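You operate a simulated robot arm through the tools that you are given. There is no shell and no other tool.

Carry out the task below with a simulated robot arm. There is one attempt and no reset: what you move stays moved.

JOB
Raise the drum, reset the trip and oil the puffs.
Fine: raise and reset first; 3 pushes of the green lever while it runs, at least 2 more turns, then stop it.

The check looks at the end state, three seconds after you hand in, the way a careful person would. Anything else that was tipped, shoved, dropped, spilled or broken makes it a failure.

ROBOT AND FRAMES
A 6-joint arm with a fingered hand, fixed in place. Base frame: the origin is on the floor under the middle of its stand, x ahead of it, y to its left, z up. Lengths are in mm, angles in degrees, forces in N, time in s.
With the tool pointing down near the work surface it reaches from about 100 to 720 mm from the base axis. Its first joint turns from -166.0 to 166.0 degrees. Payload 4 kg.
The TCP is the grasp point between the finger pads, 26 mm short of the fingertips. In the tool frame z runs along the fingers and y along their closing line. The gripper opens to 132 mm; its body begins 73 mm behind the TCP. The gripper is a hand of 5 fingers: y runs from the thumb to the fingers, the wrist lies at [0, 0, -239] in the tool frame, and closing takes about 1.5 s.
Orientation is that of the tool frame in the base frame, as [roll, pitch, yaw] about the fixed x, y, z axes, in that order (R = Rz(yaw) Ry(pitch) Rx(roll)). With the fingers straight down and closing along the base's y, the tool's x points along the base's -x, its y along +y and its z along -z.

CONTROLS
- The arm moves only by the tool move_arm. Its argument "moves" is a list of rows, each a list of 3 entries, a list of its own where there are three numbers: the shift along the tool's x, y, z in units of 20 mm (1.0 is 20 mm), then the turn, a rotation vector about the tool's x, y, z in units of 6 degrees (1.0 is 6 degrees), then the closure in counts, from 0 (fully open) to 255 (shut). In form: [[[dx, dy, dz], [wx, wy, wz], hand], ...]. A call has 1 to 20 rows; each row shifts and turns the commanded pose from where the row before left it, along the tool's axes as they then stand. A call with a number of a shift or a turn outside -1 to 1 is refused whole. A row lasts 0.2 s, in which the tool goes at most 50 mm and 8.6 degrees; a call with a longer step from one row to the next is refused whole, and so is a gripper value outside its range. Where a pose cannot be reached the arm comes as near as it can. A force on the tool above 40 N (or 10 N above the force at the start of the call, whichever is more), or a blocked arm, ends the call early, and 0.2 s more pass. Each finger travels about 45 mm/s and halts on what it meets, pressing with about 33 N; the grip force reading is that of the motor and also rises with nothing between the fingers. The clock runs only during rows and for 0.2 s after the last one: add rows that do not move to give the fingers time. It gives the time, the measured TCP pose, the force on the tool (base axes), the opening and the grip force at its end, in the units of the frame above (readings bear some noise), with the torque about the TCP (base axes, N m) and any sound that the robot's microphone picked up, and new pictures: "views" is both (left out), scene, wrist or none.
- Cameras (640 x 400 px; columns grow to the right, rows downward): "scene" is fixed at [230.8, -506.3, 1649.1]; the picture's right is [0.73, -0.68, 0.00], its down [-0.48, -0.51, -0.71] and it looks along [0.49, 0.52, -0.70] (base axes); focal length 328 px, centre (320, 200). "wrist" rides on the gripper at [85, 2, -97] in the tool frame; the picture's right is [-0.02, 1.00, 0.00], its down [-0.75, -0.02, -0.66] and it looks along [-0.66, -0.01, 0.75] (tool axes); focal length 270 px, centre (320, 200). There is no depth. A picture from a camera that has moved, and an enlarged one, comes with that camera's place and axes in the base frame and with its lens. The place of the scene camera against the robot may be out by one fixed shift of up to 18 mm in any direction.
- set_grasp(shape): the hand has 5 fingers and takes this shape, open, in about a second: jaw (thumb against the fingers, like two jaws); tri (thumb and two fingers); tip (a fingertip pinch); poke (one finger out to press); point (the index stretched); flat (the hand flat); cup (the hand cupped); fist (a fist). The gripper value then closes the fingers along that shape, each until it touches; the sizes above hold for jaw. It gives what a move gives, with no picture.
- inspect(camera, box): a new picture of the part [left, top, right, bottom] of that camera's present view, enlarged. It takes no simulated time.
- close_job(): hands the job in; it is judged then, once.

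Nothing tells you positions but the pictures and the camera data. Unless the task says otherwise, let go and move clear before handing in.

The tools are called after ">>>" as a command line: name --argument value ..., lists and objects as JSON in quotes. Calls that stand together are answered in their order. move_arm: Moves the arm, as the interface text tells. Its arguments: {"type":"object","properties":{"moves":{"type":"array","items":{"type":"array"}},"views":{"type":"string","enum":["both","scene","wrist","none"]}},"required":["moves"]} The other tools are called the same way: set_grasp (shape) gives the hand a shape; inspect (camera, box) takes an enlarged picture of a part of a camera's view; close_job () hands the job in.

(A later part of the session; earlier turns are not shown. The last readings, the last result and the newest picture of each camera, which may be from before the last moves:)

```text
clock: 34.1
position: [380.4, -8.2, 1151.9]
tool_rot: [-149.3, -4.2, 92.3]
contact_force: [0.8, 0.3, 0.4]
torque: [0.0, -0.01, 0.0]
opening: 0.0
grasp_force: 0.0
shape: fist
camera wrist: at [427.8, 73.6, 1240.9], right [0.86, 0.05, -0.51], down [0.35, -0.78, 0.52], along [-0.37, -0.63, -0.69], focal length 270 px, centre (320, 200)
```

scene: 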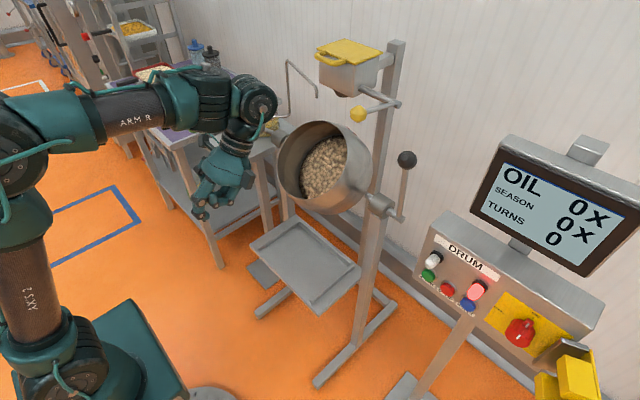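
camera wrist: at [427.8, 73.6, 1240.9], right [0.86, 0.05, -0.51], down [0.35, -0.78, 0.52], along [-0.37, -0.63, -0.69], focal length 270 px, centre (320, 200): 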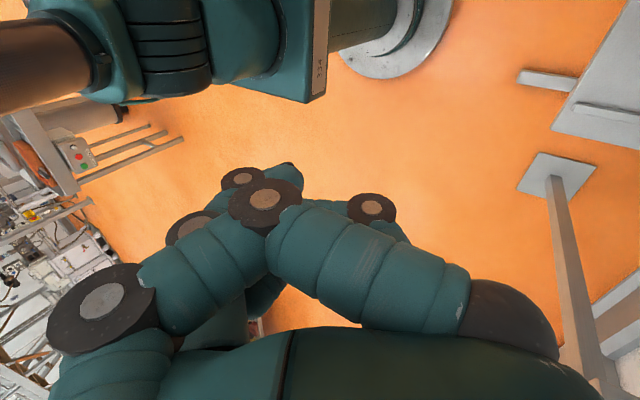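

No flags. I'll raise the hand and bring it to exactly vertical, ready to lower through the wrist's straight position.

>>> move_arm --moves '[[[-0.73, -0.825, -0.59], [0, 0, 0], 255], [[-0.73, -0.825, -0.59], [0, 0, 0], 255], [[-0.73, -0.825, -0.59], [0, 0, 0], 255], [[-0.73, -0.825, -0.59], [0, 0, 0], 255], [[-0.73, -0.825, -0.59], [0, 0, 0], 255], [[-0.73, -0.825, -0.59], [0, 0, 0], 255], [[-0.73, -0.825, -0.59], [0, 0, 0], 255], [[-0.73, -0.825, -0.59], [0, 0, 0], 255], [[0, 1, 0], [-0.8, 0, 0], 255], [[0, 1, 0], [-0.8, 0, 0], 255], [[0, 1, 0], [-0.8, 0, 0], 255], [[0, 1, 0], [-0.8, 0, 0], 255], [[0, 1, 0], [-0.8, 0, 0], 255], [[0, 1, 0], [-0.8, 0, 0], 255], [[0, 0.4, 0], [-0.317, 0, 0], 255], [[0, 0, 0], [0, -0.7, 0], 255]]'

```text
clock: 37.5
position: [417.5, -141.7, 1202.0]
tool_rot: [-175.4, -0.5, 92.5]
contact_force: [0.1, 0.3, 0.3]
torque: [0.02, 0.02, 0.0]
opening: 0.0
grasp_force: 0.1
shape: fist
out of reach, approached as far as the arm can: row 5, 6, 7, 8, 13, 14
camera wrist: at [424.1, -55.6, 1299.2], right [1.0, 0.02, -0.08], down [0.07, -0.76, 0.65], along [-0.05, -0.65, -0.75], focal length 270 px, centre (320, 200)
```

scene: 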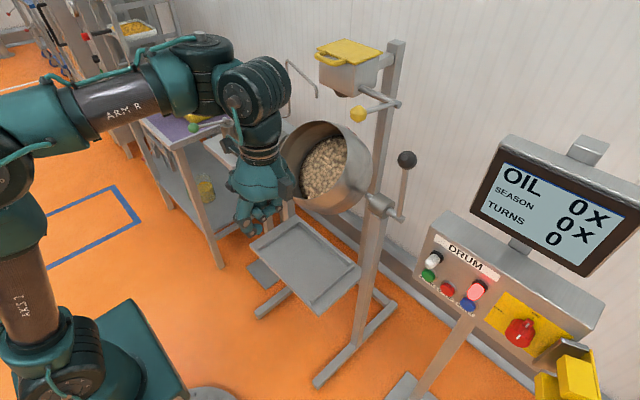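
wrist: 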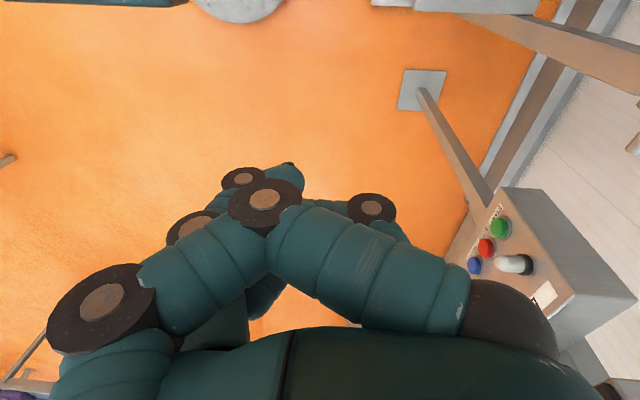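

The hand is almost vertical and unflagged. I'll make it exactly vertical, then lower straight down to pass through the wrist's straight position.

>>> move_arm --moves '[[[0, 0, 0], [-0.767, -0.08, 0], 255], [[0, 0, 0], [0, 0, 0], 255], [[0, 0, 1], [0, 0, 0], 255], [[0, 0, 1], [0, 0, 0], 255], [[0, 0, 1], [0, 0, 0], 255], [[0, 0, 1], [0, 0, 0], 255], [[0, 0, 1], [0, 0, 0], 255]]'

```text
clock: 39.1
position: [450.7, -153.2, 1208.9]
tool_rot: [-179.6, -0.1, 92.5]
contact_force: [0.4, -0.6, -0.4]
torque: [0.02, 0.02, 0.01]
opening: 0.1
grasp_force: 0.1
shape: fist
out of reach, approached as far as the arm can: row 1, 3, 4, 5, 6, 7
camera wrist: at [449.8, -67.6, 1306.8], right [1.0, 0.02, -0.01], down [0.02, -0.75, 0.66], along [0.01, -0.66, -0.75], focal length 270 px, centre (320, 200)
```

scene: 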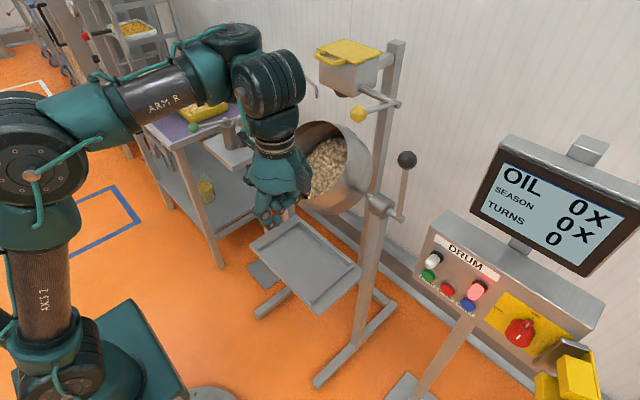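
wrist: 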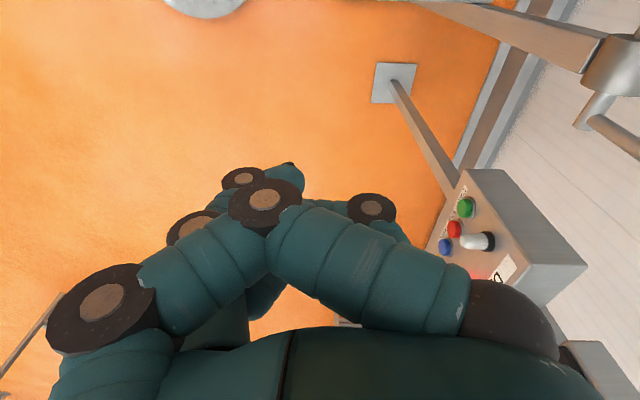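

It is still blocked at the same place. I'll zoom in on the wrist in this posture to work out the joint geometry.

>>> inspect --camera "scene" --box '[170, 10, 330, 240]'

>>> inspect --camera "scene" --box '[0, 30, 320, 230]'

```text
1.74 times, centred on (250, 125) of scene
camera zoom: at [230.8, -506.3, 1649.1], right [0.73, -0.68, 0.0], down [-0.48, -0.51, -0.71], along [0.49, 0.52, -0.7], focal length 570 px, centre (442, 330)
```

zoom: 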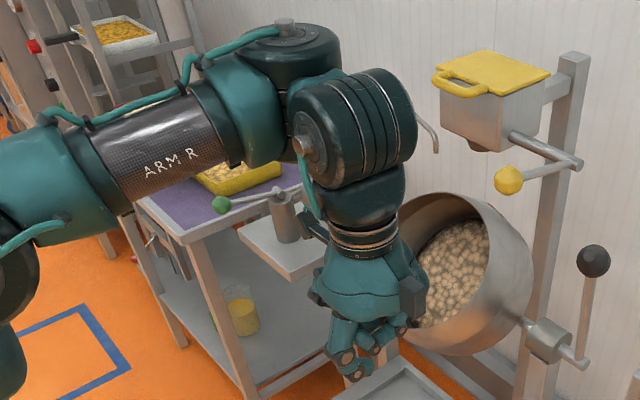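

```text
2.00 times, centred on (160, 130) of scene
camera zoom: at [230.8, -506.3, 1649.1], right [0.73, -0.68, 0.0], down [-0.48, -0.51, -0.71], along [0.49, 0.52, -0.7], focal length 656 px, centre (640, 340)
```

zoom: 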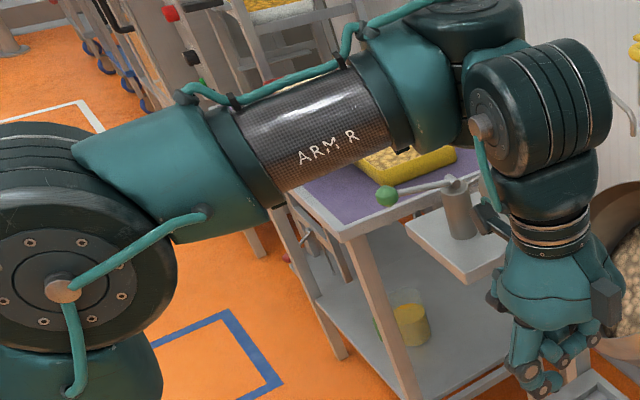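

The pan joint has swung fully right while the hand hangs straight. Tilting the hand to the right should therefore enter the forward-capable wrist branch, so I'll try that about the wrist point.

>>> move_arm --moves '[[[-1, 0, 0], [0, -0.8, 0], 255], [[-1, 0, 0], [0, -0.8, 0], 255], [[-1, 0, 0], [0, -0.8, 0], 255], [[-1, 0, 0], [0, -0.8, 0], 255], [[-1, 0, 0], [0, -0.8, 0], 255]]'

```text
clock: 40.3
position: [456.8, -252.2, 1227.8]
tool_rot: [-180.0, 23.9, 92.5]
contact_force: [-0.6, -0.3, 0.0]
torque: [0.02, 0.01, 0.0]
opening: 0.0
grasp_force: 0.1
shape: fist
out of reach, approached as far as the arm can: row 1
camera wrist: at [454.0, -133.2, 1282.4], right [1.0, 0.03, 0.01], down [0.0, -0.42, 0.91], along [0.03, -0.91, -0.42], focal length 270 px, centre (320, 200)
```

scene: 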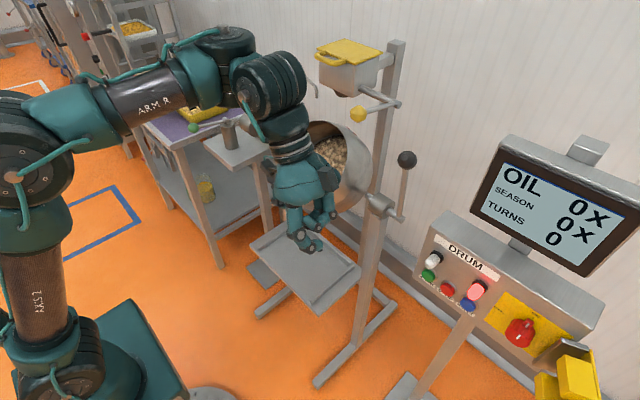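
wrist: 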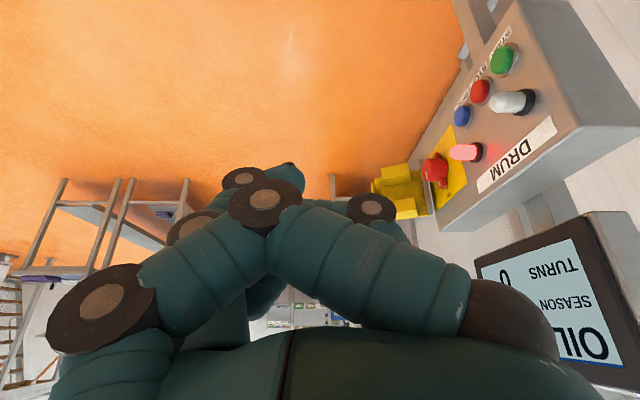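

That worked: only the first row was flagged. Next I'll swing the right-leaning hand counter-clockwise about the wrist so it leans forward, staying in this branch.

>>> move_arm --moves '[[[0, 0.5, 0], [-0.405, 0, -0.914], 255], [[0, 0.5, 0], [-0.405, 0, -0.914], 255], [[0, 0.5, 0], [-0.405, 0, -0.914], 255], [[0, 0.5, 0], [-0.405, 0, -0.914], 255], [[0, 0.5, 0], [-0.405, 0, -0.914], 255], [[0, 0.5, 0], [-0.405, 0, -0.914], 255], [[0, 0.5, 0], [-0.405, 0, -0.914], 255], [[0, 0.5, 0], [-0.405, 0, -0.914], 255], [[0, 0.5, 0], [-0.405, 0, -0.914], 255], [[0, 0.5, 0], [-0.405, 0, -0.914], 255], [[0, 0.5, 0], [-0.405, 0, -0.914], 255], [[0, 0.5, 0], [-0.405, 0, -0.914], 255]]'

```text
clock: 42.9
position: [549.8, -185.1, 1228.4]
tool_rot: [-180.0, 24.0, 164.5]
contact_force: [-0.5, -1.1, -0.3]
torque: [-0.03, -0.04, 0.0]
opening: 0.5
grasp_force: 0.1
shape: fist
camera wrist: at [436.2, -150.2, 1283.0], right [0.28, 0.96, 0.01], down [0.4, -0.13, 0.91], along [0.87, -0.25, -0.42], focal length 270 px, centre (320, 200)
```

scene: 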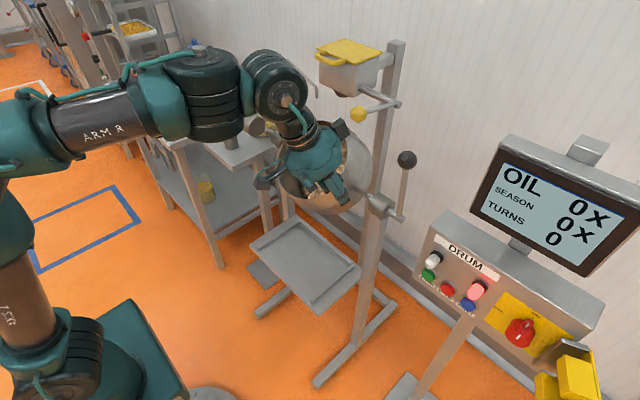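
wrist: 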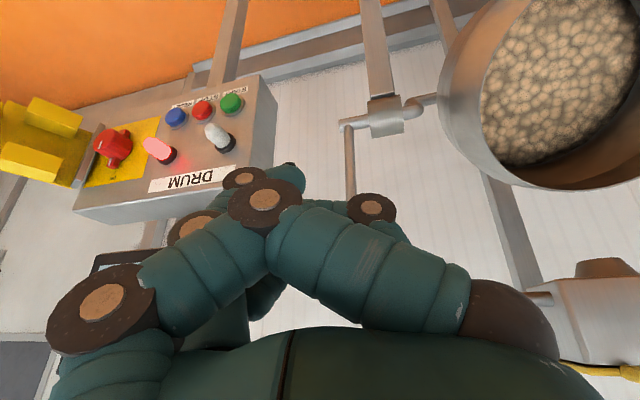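

Now I'm in the right wrist branch with no flags. I'll keep pitching forward while lowering the wrist.

>>> move_arm --moves '[[[-0.15, -0.22, 0.7], [0, -0.5, 0], 255], [[-0.115, -0.22, 0.68], [0, -0.5, 0], 255], [[-0.08, -0.22, 0.65], [0, -0.5, 0], 255], [[-0.05, -0.22, 0.62], [0, -0.5, 0], 255], [[-0.015, -0.22, 0.59], [0, -0.5, 0], 255], [[0.015, -0.22, 0.555], [0, -0.5, 0], 255], [[0.04, -0.22, 0.52], [0, -0.5, 0], 255], [[0.07, -0.22, 0.487], [0, -0.5, 0], 255], [[0.095, -0.22, 0.45], [0, -0.5, 0], 255], [[0.115, -0.22, 0.41], [0, -0.5, 0], 255], [[0.135, -0.22, 0.37], [0, -0.5, 0], 255], [[0.155, -0.22, 0.33], [0, -0.5, 0], 255]]'

```text
clock: 45.5
position: [608.8, -255.2, 1125.2]
tool_rot: [-179.9, 60.0, 164.6]
contact_force: [-0.4, -0.4, -1.1]
torque: [0.02, 0.01, 0.01]
opening: 0.0
grasp_force: 0.0
shape: fist
camera wrist: at [486.4, -219.3, 1099.5], right [0.28, 0.96, 0.02], down [-0.19, 0.04, 0.98], along [0.94, -0.28, 0.19], focal length 270 px, centre (320, 200)
```

scene: 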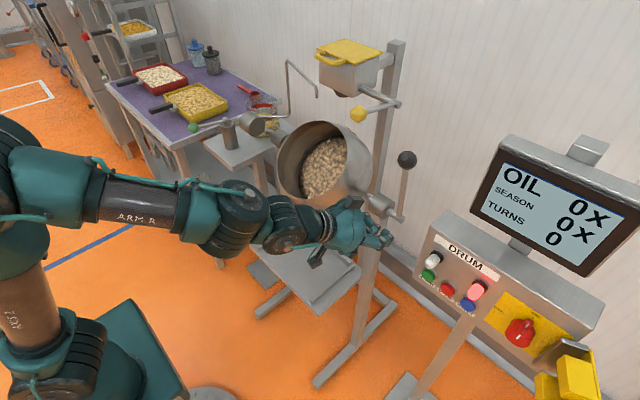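
wrist: 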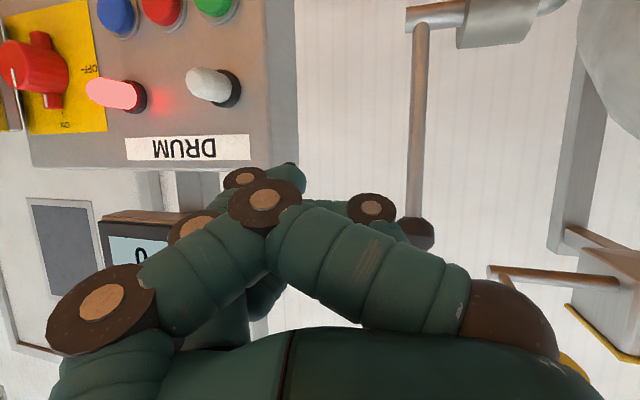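

Now the hand points forward freely and the scene is unobstructed. I'll take close-ups of the drum, lever and pump.

>>> inspect --camera "scene" --box '[260, 90, 430, 240]'

>>> inspect --camera "scene" --box '[150, 60, 320, 220]'

>>> inspect --camera "wrist" --box '[380, 0, 640, 250]'

```text
2.67 times, centred on (345, 165) of scene
camera zoom: at [230.8, -506.3, 1649.1], right [0.73, -0.68, 0.0], down [-0.48, -0.51, -0.71], along [0.49, 0.52, -0.7], focal length 874 px, centre (253, 293)
```

zoom: 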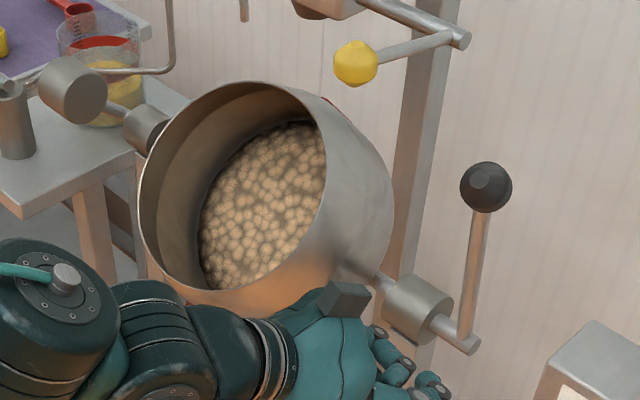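

```text
2.50 times, centred on (235, 140) of scene
camera zoom: at [230.8, -506.3, 1649.1], right [0.73, -0.68, 0.0], down [-0.48, -0.51, -0.71], along [0.49, 0.52, -0.7], focal length 819 px, centre (532, 350)
```

zoom: 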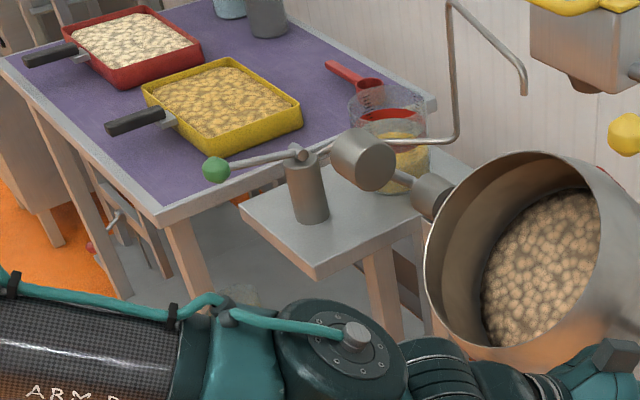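

```text
1.60 times, centred on (510, 125) of wrist
camera zoom: at [486.4, -219.3, 1099.5], right [0.28, 0.96, 0.02], down [-0.19, 0.04, 0.98], along [0.94, -0.28, 0.19], focal length 432 px, centre (16, 320)
```

zoom: 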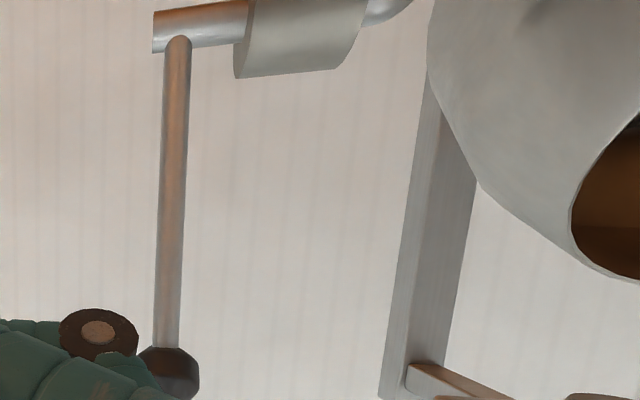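

The lever is near vertical and the mouth points towards the robot, so pushing the black ball away (+x) should tilt the mouth up. I'll level the hand and bring the fist in front of the ball, offset slightly right to stay clear of the drum.

>>> move_arm --moves '[[[-0.8, 0.465, 0.48], [0, -1, 0], 255], [[-0.745, 0.465, 0.56], [0, -1, 0], 255], [[-0.68, 0.465, 0.635], [0, -1, 0], 255], [[-0.61, 0.465, 0.705], [0, -1, 0], 255], [[-0.535, 0.465, 0.765], [0, -1, 0], 255], [[0, 0, 0], [-0.857, 0, 0], 255], [[0, 0, 0], [-0.857, 0, 0], 255], [[0, 0, 0], [-0.857, 0, 0], 255]]'

```text
clock: 47.3
position: [700.1, -233.3, 1168.5]
tool_rot: [-155.9, 89.9, -155.9]
contact_force: [-0.2, -0.7, -1.1]
torque: [0.04, 0.01, 0.01]
opening: 0.0
grasp_force: 0.1
shape: fist
camera wrist: at [602.5, -230.4, 1084.9], right [0.0, 1.0, 0.02], down [-0.66, -0.01, 0.75], along [0.75, -0.01, 0.66], focal length 270 px, centre (320, 200)
```

scene: 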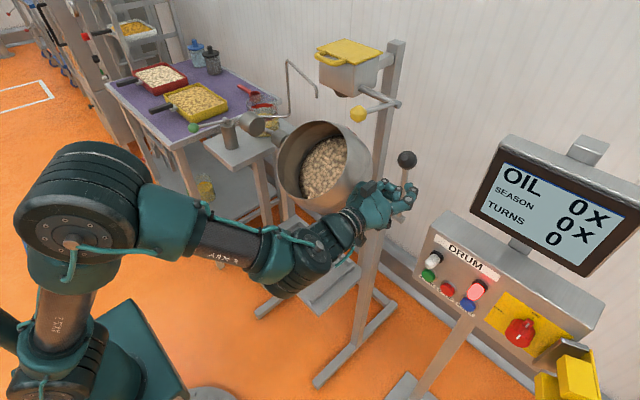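
wrist: 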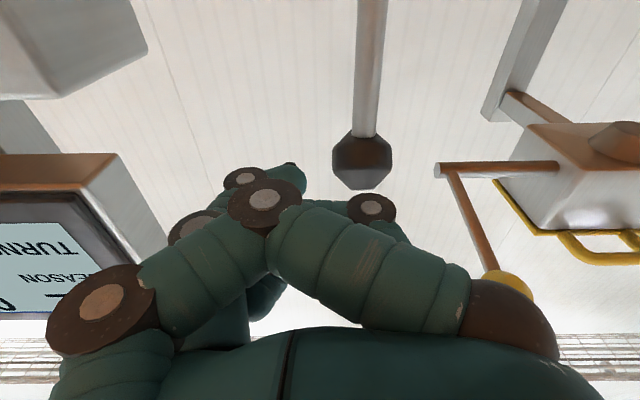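

The fist is about 60 mm short of the ball, which I now put at (770, -202, 1186). I'll raise it slightly and push gently forward while watching the lever and drum.

>>> move_arm --moves '[[[-0.35, 0, 0.75], [0, 0, 0], 255], [[-0.35, 0, 0.75], [0, 0, 0], 255], [[0, 0, 0.75], [0, 0, 0], 255], [[0, 0, 0.75], [0, 0, 0], 255]]'

```text
clock: 48.3
position: [759.5, -232.2, 1181.8]
tool_rot: [-174.1, 89.8, -174.3]
contact_force: [0.8, 0.2, -0.2]
torque: [-0.03, -0.04, 0.01]
opening: 0.1
grasp_force: 0.0
shape: fist
camera wrist: at [662.6, -229.6, 1098.3], right [0.0, 1.0, 0.02], down [-0.66, -0.01, 0.75], along [0.75, -0.01, 0.66], focal length 270 px, centre (320, 200)
```

scene: 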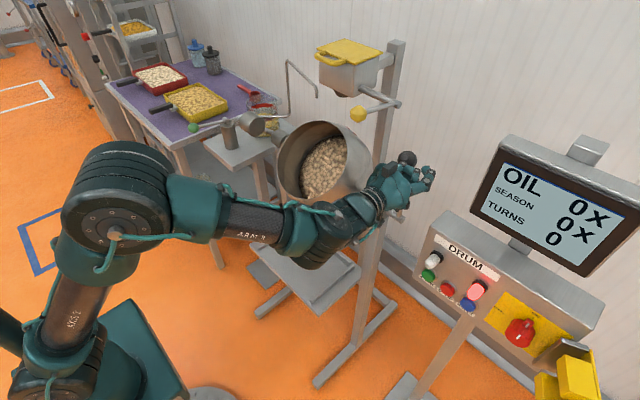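
wrist: 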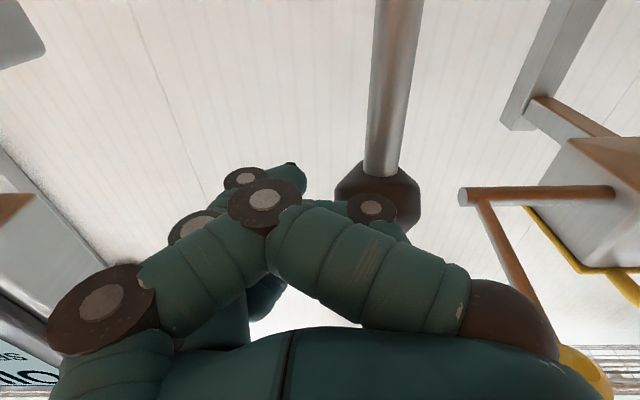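

No contact yet, but the ball is just in front of the curled finger. I'll continue forward in small steps.

>>> move_arm --moves '[[[0, 0, 0.5], [0, 0, 0], 255], [[0, 0, 0.5], [0, 0, 0], 255], [[0, 0, 0.5], [0, 0, 0], 255]]'

>>> inspect --camera "scene" --box '[280, 100, 460, 240]'

```text
clock: 49.1
position: [790.5, -233.2, 1180.0]
tool_rot: [-166.2, 89.9, -166.4]
contact_force: [-0.8, 0.1, 0.2]
torque: [-0.02, 0.01, 0.03]
opening: 0.0
grasp_force: 0.0
shape: fist
camera wrist: at [693.4, -230.3, 1097.2], right [0.0, 1.0, 0.02], down [-0.66, -0.01, 0.75], along [0.76, -0.01, 0.66], focal length 270 px, centre (320, 200)
```

scene: 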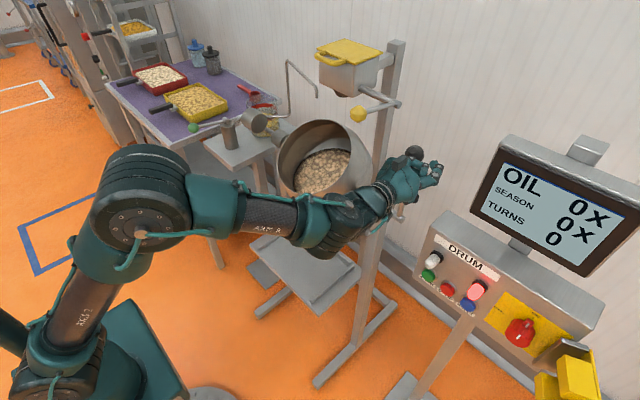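
wrist: 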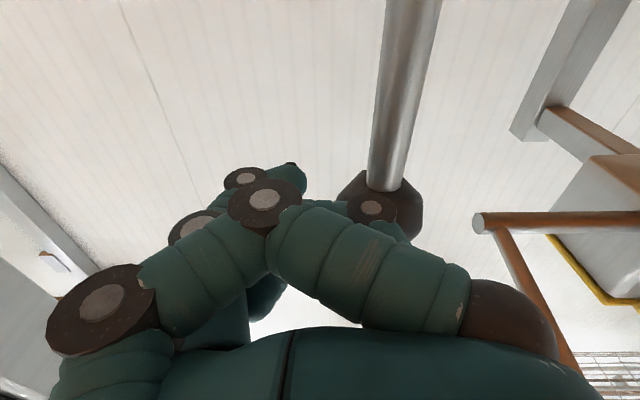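

```text
2.86 times, centred on (370, 170) of scene
camera zoom: at [230.8, -506.3, 1649.1], right [0.73, -0.68, 0.0], down [-0.48, -0.51, -0.71], along [0.49, 0.52, -0.7], focal length 936 px, centre (177, 286)
```

zoom: 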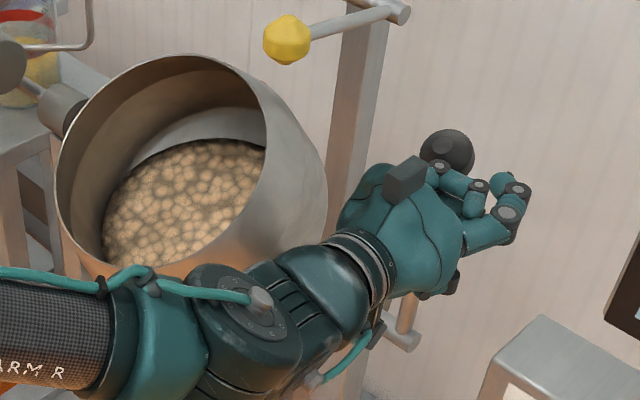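

The drum mouth is turning up and the force is negligible, so the direction is right. I'll keep pushing along the arc in stages.

>>> move_arm --moves '[[[0.05, 0, 0.5], [0, 0, 0], 255], [[0.07, 0, 0.5], [0, 0, 0], 255], [[0.1, 0, 0.5], [0, 0, 0], 255], [[0.12, 0, 0.5], [0, 0, 0], 255]]'

>>> inspect --camera "scene" --box '[280, 60, 460, 240]'

```text
clock: 50.1
position: [830.4, -233.8, 1174.6]
tool_rot: [-172.4, 89.8, -172.3]
contact_force: [-1.1, -0.5, -0.4]
torque: [0.01, -0.01, 0.03]
opening: 0.0
grasp_force: 0.0
shape: fist
camera wrist: at [732.6, -230.4, 1090.7], right [0.0, 1.0, 0.02], down [-0.66, -0.01, 0.75], along [0.75, -0.01, 0.66], focal length 270 px, centre (320, 200)
```

scene: 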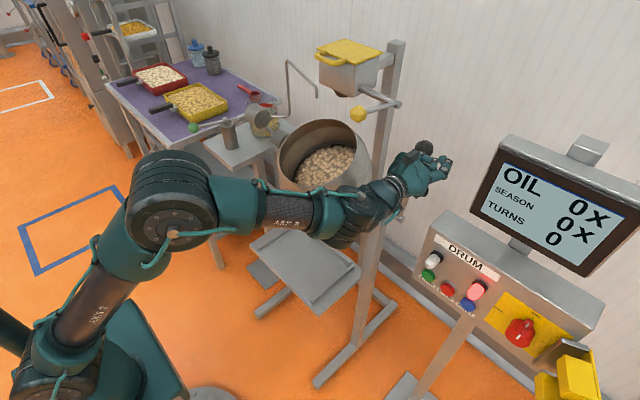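
wrist: 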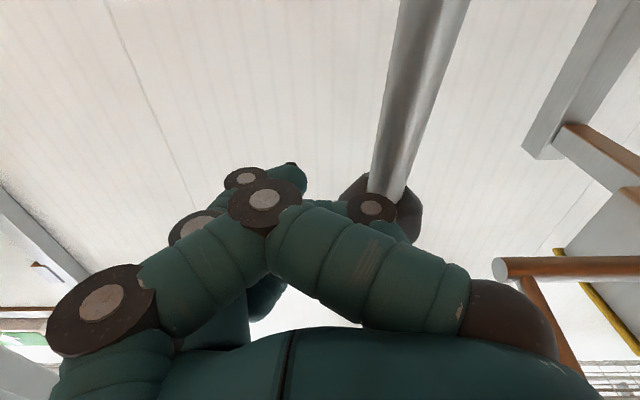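

```text
2.22 times, centred on (370, 150) of scene
camera zoom: at [230.8, -506.3, 1649.1], right [0.73, -0.68, 0.0], down [-0.48, -0.51, -0.71], along [0.49, 0.52, -0.7], focal length 728 px, centre (209, 311)
```

zoom: 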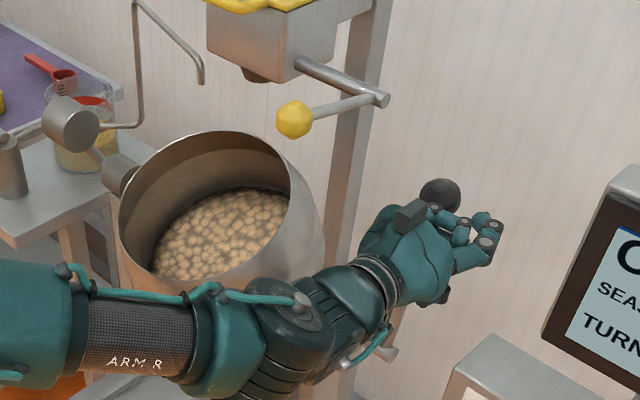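

The drum continues to rise smoothly. I'll keep going along the arc.

>>> move_arm --moves '[[[0.14, 0, 0.5], [0, 0, 0], 255], [[0.16, 0, 0.5], [0, 0, 0], 255], [[0.19, 0, 0.5], [0, 0, 0], 255], [[0.22, 0, 0.5], [0, 0, 0], 255]]'

>>> inspect --camera "scene" --box '[280, 60, 460, 240]'

```text
clock: 50.7
position: [846.3, -239.5, 1169.6]
tool_rot: [-163.8, 89.8, -164.4]
contact_force: [-9.7, -6.6, -0.9]
torque: [0.06, -0.14, 0.3]
opening: 0.1
grasp_force: 0.1
shape: fist
stopped in row 3: the force on the tool passed its limit at 49 N (the readings are from after the stop); the commanded pose is now the measured one
camera wrist: at [749.6, -235.3, 1085.9], right [0.01, 1.0, 0.02], down [-0.66, -0.01, 0.75], along [0.75, -0.02, 0.66], focal length 270 px, centre (320, 200)
```

scene: 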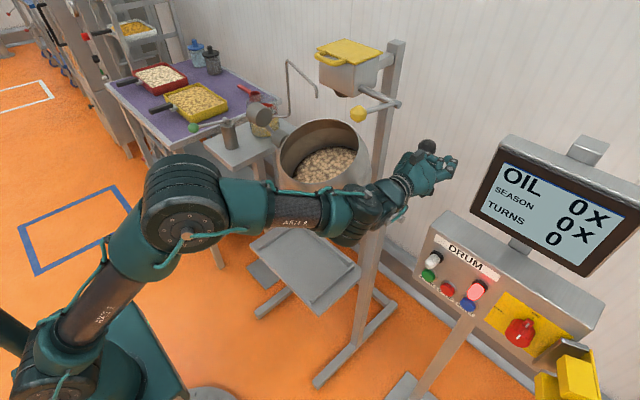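
wrist: 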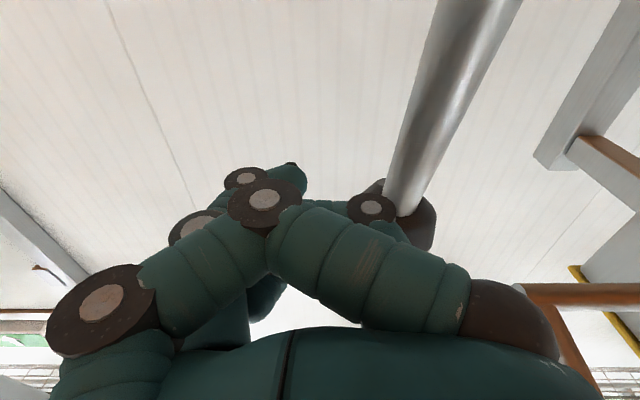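

```text
2.22 times, centred on (370, 150) of scene
camera zoom: at [230.8, -506.3, 1649.1], right [0.73, -0.68, 0.0], down [-0.48, -0.51, -0.71], along [0.49, 0.52, -0.7], focal length 728 px, centre (209, 311)
```

zoom: 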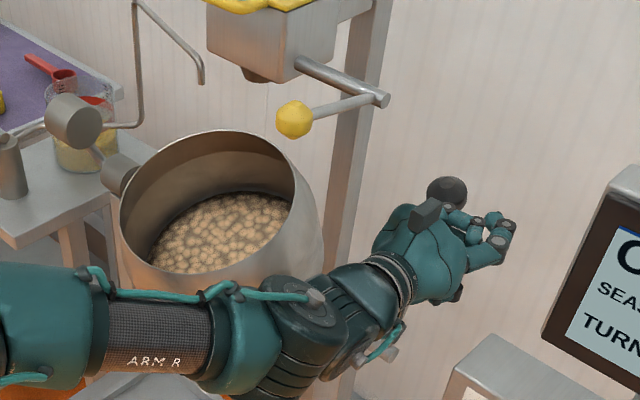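

The push met a firm stop (49 N) with the drum mouth now well up, which suggests the end of travel. I'll back off and check that the lever and drum stay there.

>>> move_arm --moves '[[[0, 0, -0.5], [0, 0, 0], 255], [[0, 0, -1], [0, 0, 0], 255], [[0, 0, -1], [0, 0, 0], 255], [[0, 0, -1], [0, 0, 0], 255], [[0, 0, -1], [0, 0, 0], 255], [[0, 0, -1], [0, 0, 0], 255]]'

>>> inspect --camera "scene" --box '[280, 60, 460, 240]'

>>> inspect --camera "scene" --box '[400, 140, 640, 400]'

```text
clock: 52.1
position: [737.2, -235.2, 1171.6]
tool_rot: [-174.2, 90.0, -174.7]
contact_force: [-0.8, -0.4, -0.8]
torque: [0.03, -0.01, 0.02]
opening: 0.0
grasp_force: 0.0
shape: fist
camera wrist: at [639.9, -231.5, 1087.4], right [0.01, 1.0, 0.02], down [-0.66, -0.01, 0.75], along [0.75, -0.02, 0.66], focal length 270 px, centre (320, 200)
```

scene: 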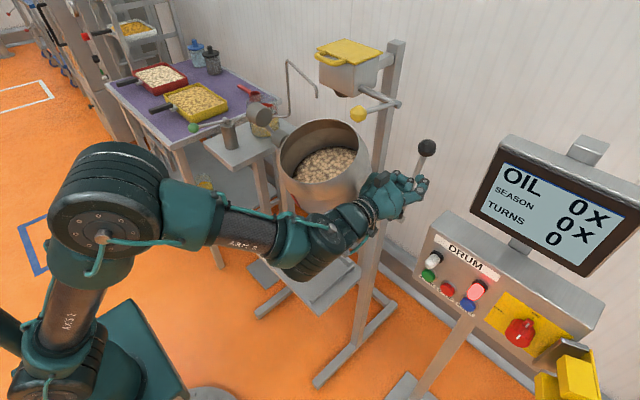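
wrist: 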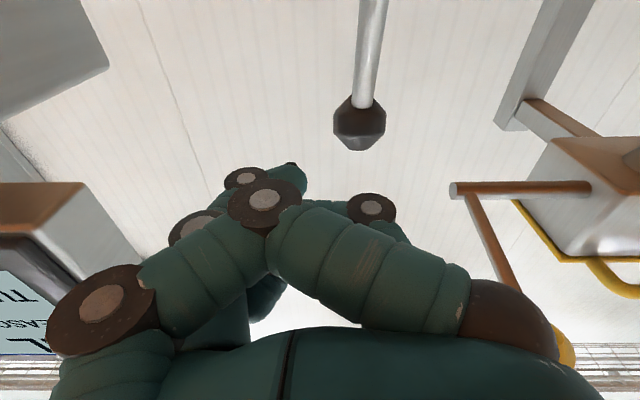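

```text
2.22 times, centred on (370, 150) of scene
camera zoom: at [230.8, -506.3, 1649.1], right [0.73, -0.68, 0.0], down [-0.48, -0.51, -0.71], along [0.49, 0.52, -0.7], focal length 728 px, centre (209, 311)
```

zoom: 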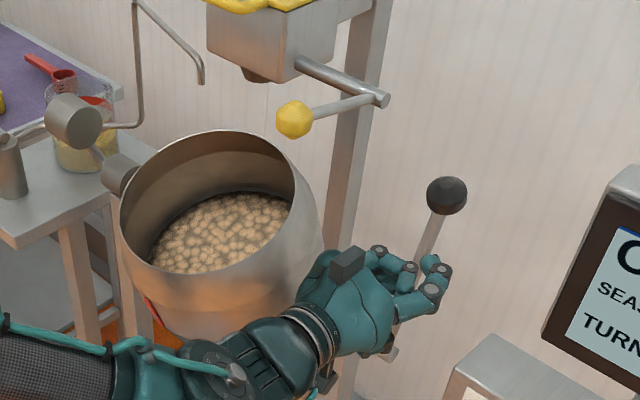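

```text
1.54 times, centred on (520, 270) of scene
camera zoom: at [230.8, -506.3, 1649.1], right [0.73, -0.68, 0.0], down [-0.48, -0.51, -0.71], along [0.49, 0.52, -0.7], focal length 504 px, centre (12, 92)
```

zoom: 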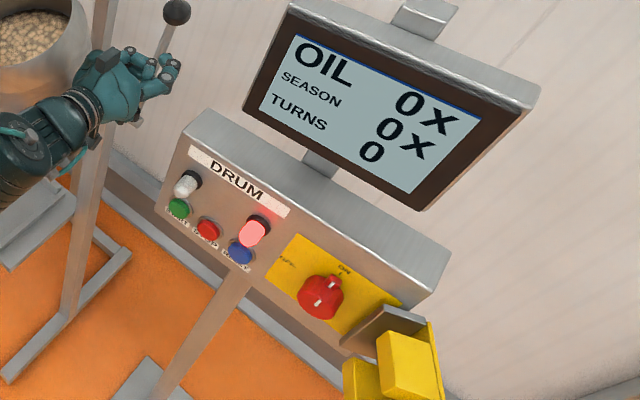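

The drum stays raised. I'll make one more slow push to confirm it is fully at the stop.

>>> move_arm --moves '[[[0, 0, 1], [0, 0, 0], 255], [[0, 0, 1], [0, 0, 0], 255], [[0, 0, 1], [0, 0, 0], 255], [[0, 0, 1], [0, 0, 0], 255], [[0, 0, 0.5], [0, 0, 0], 255], [[0, 0, 0.25], [0, 0, 0], 255], [[0, 0, 0.25], [0, 0, 0], 255], [[0, 0, 0.25], [0, 0, 0], 255], [[0, 0, 0.25], [0, 0, 0], 255], [[0, 0, 0.25], [0, 0, 0], 255]]'

```text
clock: 54.4
position: [849.9, -244.2, 1168.9]
tool_rot: [-150.0, 89.8, -151.0]
contact_force: [-5.1, -6.3, 0.5]
torque: [0.05, -0.06, 0.28]
opening: 0.0
grasp_force: 0.0
shape: fist
stopped in row 10: the force on the tool passed its limit at 41 N (the readings are from after the stop); the commanded pose is now the measured one
camera wrist: at [753.2, -238.9, 1085.5], right [0.02, 1.0, 0.02], down [-0.66, 0.0, 0.75], along [0.75, -0.03, 0.66], focal length 270 px, centre (320, 200)
```

scene: 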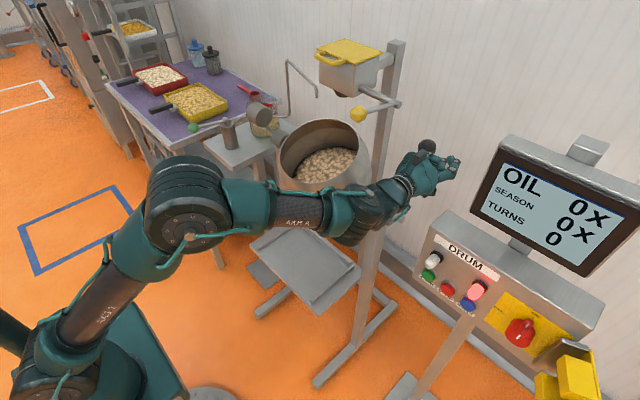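
wrist: 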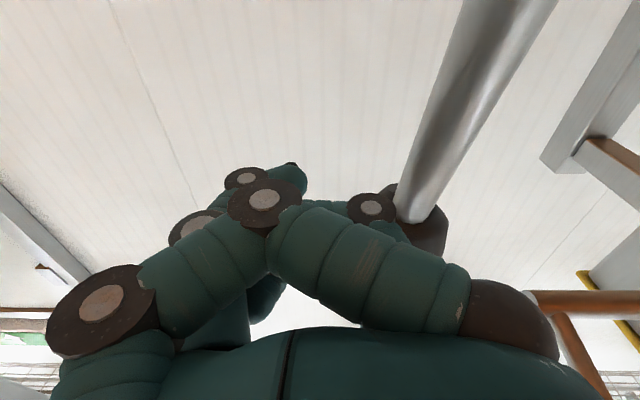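

The same stop again, so the drum is fully raised. I'll back away and move across in front of the panel, staying about 100 mm clear of it, to press RESET.

>>> move_arm --moves '[[[0, 0, -0.5], [0, 0, 0], 255], [[0, 0, -1], [0, 0, 0], 255], [[0, 0, -1], [0, 0, 0], 255], [[0, 0, -1], [0, 0, 0], 255], [[0, 0, -1], [0, 0, 0], 255], [[0, 0, -1], [0, 0, 0], 255], [[0, 0, -1], [0, 0, 0], 255], [[0, 0, -1], [0, 0, 0], 255], [[0, 0, -1], [0, 0, 0], 255], [[0, 0, -1], [0, 0, 0], 255], [[0, 0, -1], [0, 0, 0], 255], [[0, 0, -1], [0, 0, 0], 255], [[0, 0, -1], [0, 0, 0], 255], [[0, 0, -1], [0, 0, 0], 255]]' --views "none"

>>> set_grasp --shape "poke"

>>> move_arm --moves '[[[0.9, -1, 0], [0, 0, 0], 255], [[0.9, -1, 0], [0, 0, 0], 255], [[0.9, -1, 0], [0, 0, 0], 255], [[0.9, -1, 0], [0, 0, 0], 255], [[0.9, -1, 0], [0, 0, 0], 255], [[0.9, -1, 0], [0, 0, 0], 255]]'

```text
clock: 57.4
position: [581.4, -237.0, 1170.4]
tool_rot: [-157.4, 89.8, -158.3]
contact_force: [0.5, 0.5, -0.5]
torque: [-0.03, -0.03, -0.01]
opening: 0.1
grasp_force: 0.0
shape: fist
```

```text
clock: 58.3
position: [582.0, -237.7, 1168.8]
tool_rot: [-157.6, 89.8, -158.3]
contact_force: [0.5, 0.8, 0.1]
torque: [-0.02, -0.01, 0.02]
opening: 0.0
grasp_force: 0.2
shape: poke
```

```text
clock: 59.7
position: [580.7, -358.2, 1063.1]
tool_rot: [-141.9, 89.8, -142.8]
contact_force: [-0.6, -0.1, -0.3]
torque: [0.0, 0.01, 0.05]
opening: 0.0
grasp_force: 0.0
shape: jaw
camera wrist: at [482.8, -354.0, 978.9], right [0.01, 1.0, 0.02], down [-0.66, 0.0, 0.75], along [0.75, -0.02, 0.66], focal length 270 px, centre (320, 200)
```

scene: 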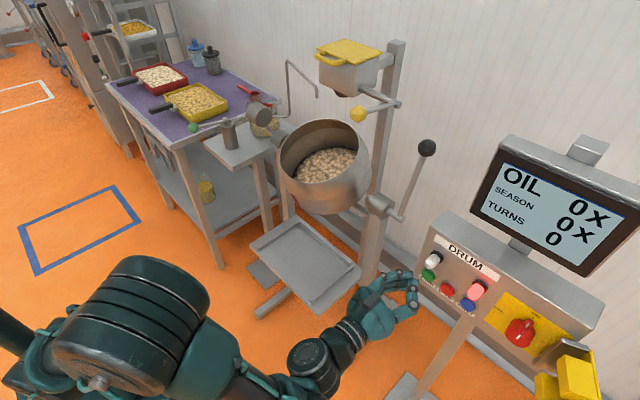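
wrist: 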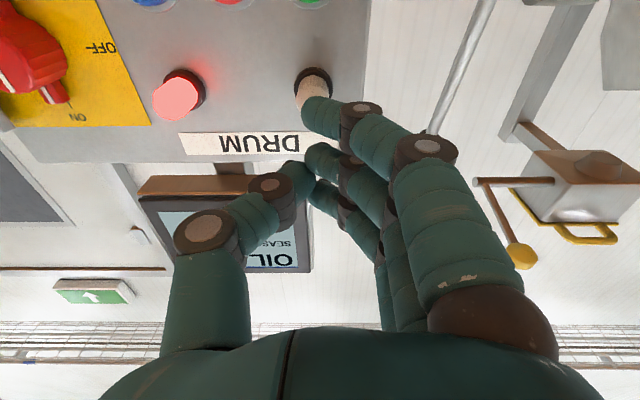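

The drum stays raised and the lever holds. My closure value of 255 closed the hand out of the poke shape, so I'll set poke again and keep the closure at 0.

>>> set_grasp --shape "poke"

>>> move_arm --moves '[[[0, 0, 0], [0, 0, 0], 0], [[0, 0, 0], [0, 0, 0], 0], [[0, 0, 0], [0, 0, 0], 0], [[0, 0, 0], [0, 0, 0], 0]]'

```text
clock: 60.6
position: [581.4, -357.2, 1062.1]
tool_rot: [-156.9, 89.9, -157.7]
contact_force: [-0.7, -0.2, -0.1]
torque: [0.0, 0.04, 0.01]
opening: 0.2
grasp_force: 0.0
shape: poke
```

```text
clock: 61.6
position: [580.4, -357.5, 1062.3]
tool_rot: [-157.0, 89.8, -157.8]
contact_force: [0.5, -0.4, 0.6]
torque: [0.01, 0.02, 0.01]
opening: 0.3
grasp_force: 0.2
shape: poke
camera wrist: at [482.8, -353.7, 978.8], right [0.01, 1.0, 0.02], down [-0.66, 0.0, 0.76], along [0.75, -0.02, 0.66], focal length 270 px, centre (320, 200)
```

scene: 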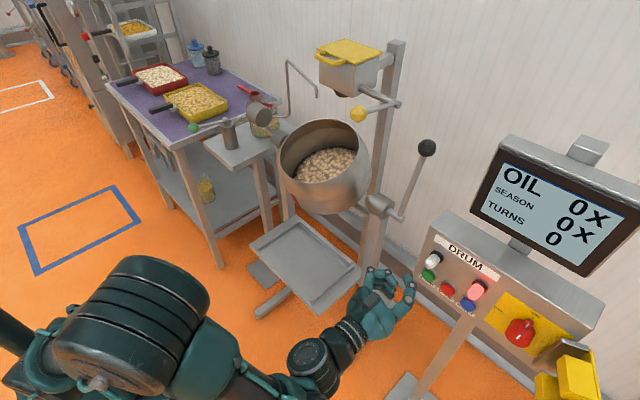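
wrist: 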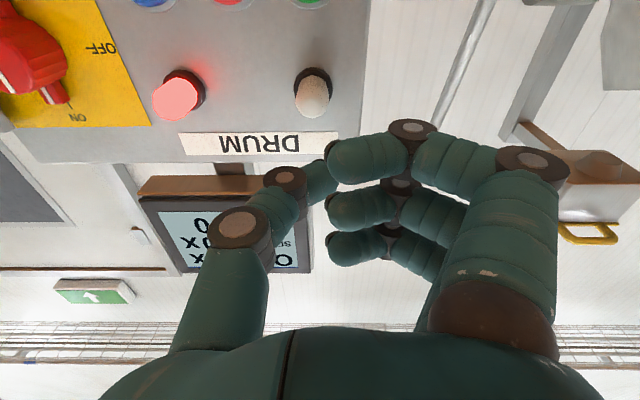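

>>> inspect --camera "scene" --box '[320, 240, 480, 360]'

>>> inspect --camera "wrist" --box '[240, 80, 480, 300]'

```text
3.33 times, centred on (400, 300) of scene
camera zoom: at [230.8, -506.3, 1649.1], right [0.73, -0.68, 0.0], down [-0.48, -0.51, -0.71], along [0.49, 0.52, -0.7], focal length 1092 px, centre (53, -133)
```

zoom: 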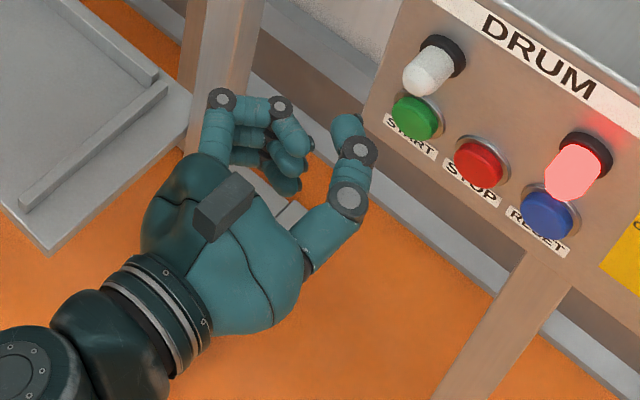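

```text
1.82 times, centred on (360, 190) of wrist
camera zoom: at [482.8, -353.7, 978.8], right [0.01, 1.0, 0.02], down [-0.66, 0.0, 0.76], along [0.75, -0.02, 0.66], focal length 491 px, centre (247, 218)
```

zoom: 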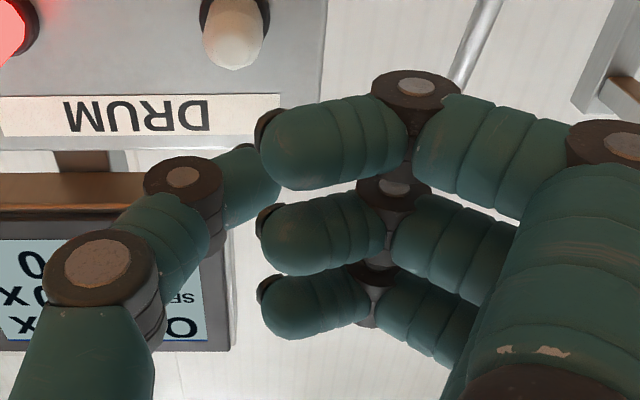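

The poke shape isn't showing a clear extended finger. I'll try "point" and look at it.

>>> set_grasp --shape "point"

>>> inspect --camera "scene" --box '[320, 240, 480, 360]'

>>> inspect --camera "wrist" --box '[0, 0, 640, 400]'

```text
clock: 62.5
position: [579.7, -358.7, 1061.7]
tool_rot: [-156.8, 89.8, -157.6]
contact_force: [-0.2, 0.6, -0.4]
torque: [-0.02, 0.02, 0.0]
opening: 126.0
grasp_force: 0.0
shape: point
```

```text
3.33 times, centred on (400, 300) of scene
camera zoom: at [230.8, -506.3, 1649.1], right [0.73, -0.68, 0.0], down [-0.48, -0.51, -0.71], along [0.49, 0.52, -0.7], focal length 1092 px, centre (53, -133)
```

zoom: 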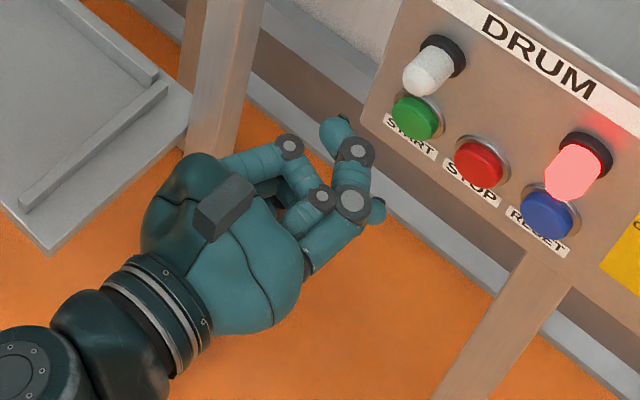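

```text
1.00 times, centred on (320, 200) of wrist (not enlarged: the box is as wide or as high as the picture)
camera zoom: at [482.8, -353.7, 978.8], right [0.01, 1.0, 0.02], down [-0.66, 0.0, 0.76], along [0.75, -0.02, 0.66], focal length 270 px, centre (320, 200)
```

zoom: 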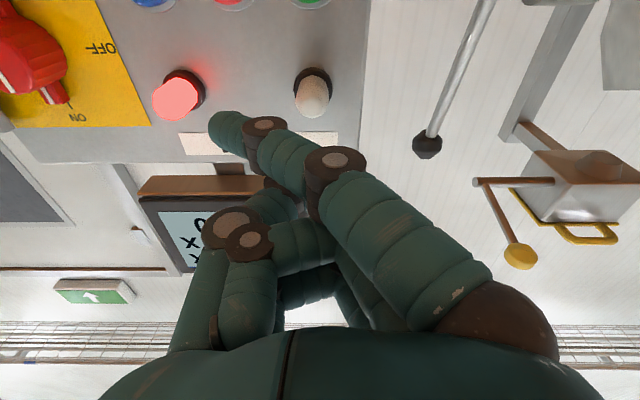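

The index finger, nearest the wrist camera, is stretched in this shape but angled. I'll see how closure changes it with the arm still.

>>> move_arm --moves '[[[0, 0, 0], [0, 0, 0], 0], [[0, 0, 0], [0, 0, 0], 0], [[0, 0, 0], [0, 0, 0], 0], [[0, 0, 0], [0, 0, 0], 0], [[0, 0, 0], [0, 0, 0], 0], [[0, 0, 0], [0, 0, 0], 0]]' --views "wrist"

>>> inspect --camera "scene" --box '[320, 240, 480, 360]'

```text
clock: 63.9
position: [580.5, -358.2, 1062.5]
tool_rot: [-156.8, 89.8, -157.4]
contact_force: [1.4, 0.2, 0.2]
torque: [0.0, 0.01, 0.03]
opening: 126.1
grasp_force: 0.1
shape: point
camera wrist: at [482.8, -353.7, 978.8], right [0.01, 1.0, 0.02], down [-0.66, 0.0, 0.76], along [0.75, -0.02, 0.66], focal length 270 px, centre (320, 200)
```

wrist: 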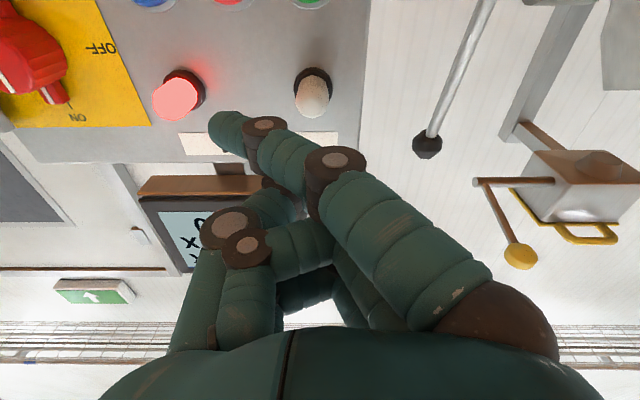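

```text
3.33 times, centred on (400, 300) of scene
camera zoom: at [230.8, -506.3, 1649.1], right [0.73, -0.68, 0.0], down [-0.48, -0.51, -0.71], along [0.49, 0.52, -0.7], focal length 1092 px, centre (53, -133)
```

zoom: 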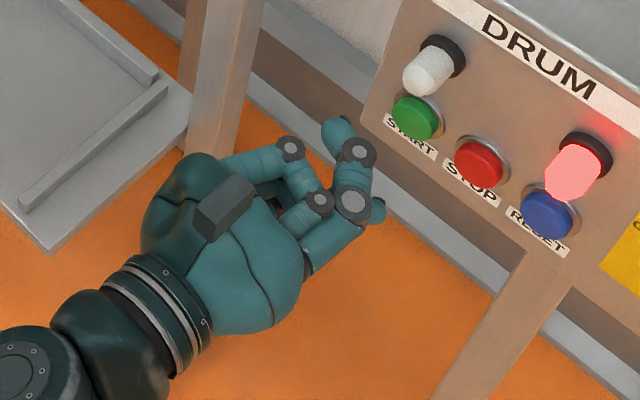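

The pointing finger is angled across the palm, so I'll check whether the fingertip pinch gives a cleaner forward tip.

>>> set_grasp --shape "tip"

>>> move_arm --moves '[[[0, 0, 0], [0, 0, 0], 255], [[0, 0, 0], [0, 0, 0], 255], [[0, 0, 0], [0, 0, 0], 255], [[0, 0, 0], [0, 0, 0], 255], [[0, 0, 0], [0, 0, 0], 255], [[0, 0, 0], [0, 0, 0], 255], [[0, 0, 0], [0, 0, 0], 255], [[0, 0, 0], [0, 0, 0], 255]]' --views "wrist"

>>> inspect --camera "scene" --box '[320, 240, 480, 360]'

```text
clock: 64.8
position: [578.6, -358.7, 1061.8]
tool_rot: [-156.9, 89.8, -157.8]
contact_force: [-0.5, 0.9, -0.4]
torque: [0.01, -0.02, -0.03]
opening: 132.0
grasp_force: 0.1
shape: tip
```

```text
clock: 66.6
position: [579.5, -357.5, 1061.6]
tool_rot: [-156.9, 89.8, -157.8]
contact_force: [0.9, 0.7, -0.2]
torque: [0.01, 0.03, -0.01]
opening: 0.0
grasp_force: 18.1
shape: tip
camera wrist: at [482.8, -353.7, 978.8], right [0.01, 1.0, 0.02], down [-0.66, 0.0, 0.76], along [0.75, -0.02, 0.66], focal length 270 px, centre (320, 200)
```

wrist: 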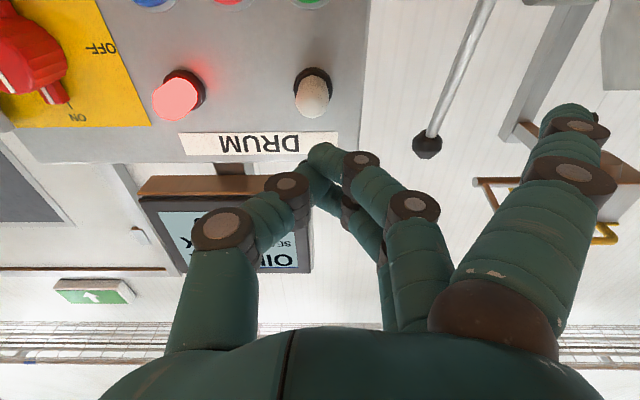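

```text
3.33 times, centred on (400, 300) of scene
camera zoom: at [230.8, -506.3, 1649.1], right [0.73, -0.68, 0.0], down [-0.48, -0.51, -0.71], along [0.49, 0.52, -0.7], focal length 1092 px, centre (53, -133)
```

zoom: 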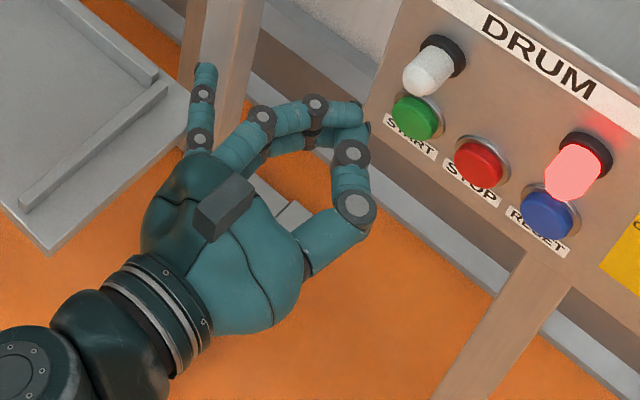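

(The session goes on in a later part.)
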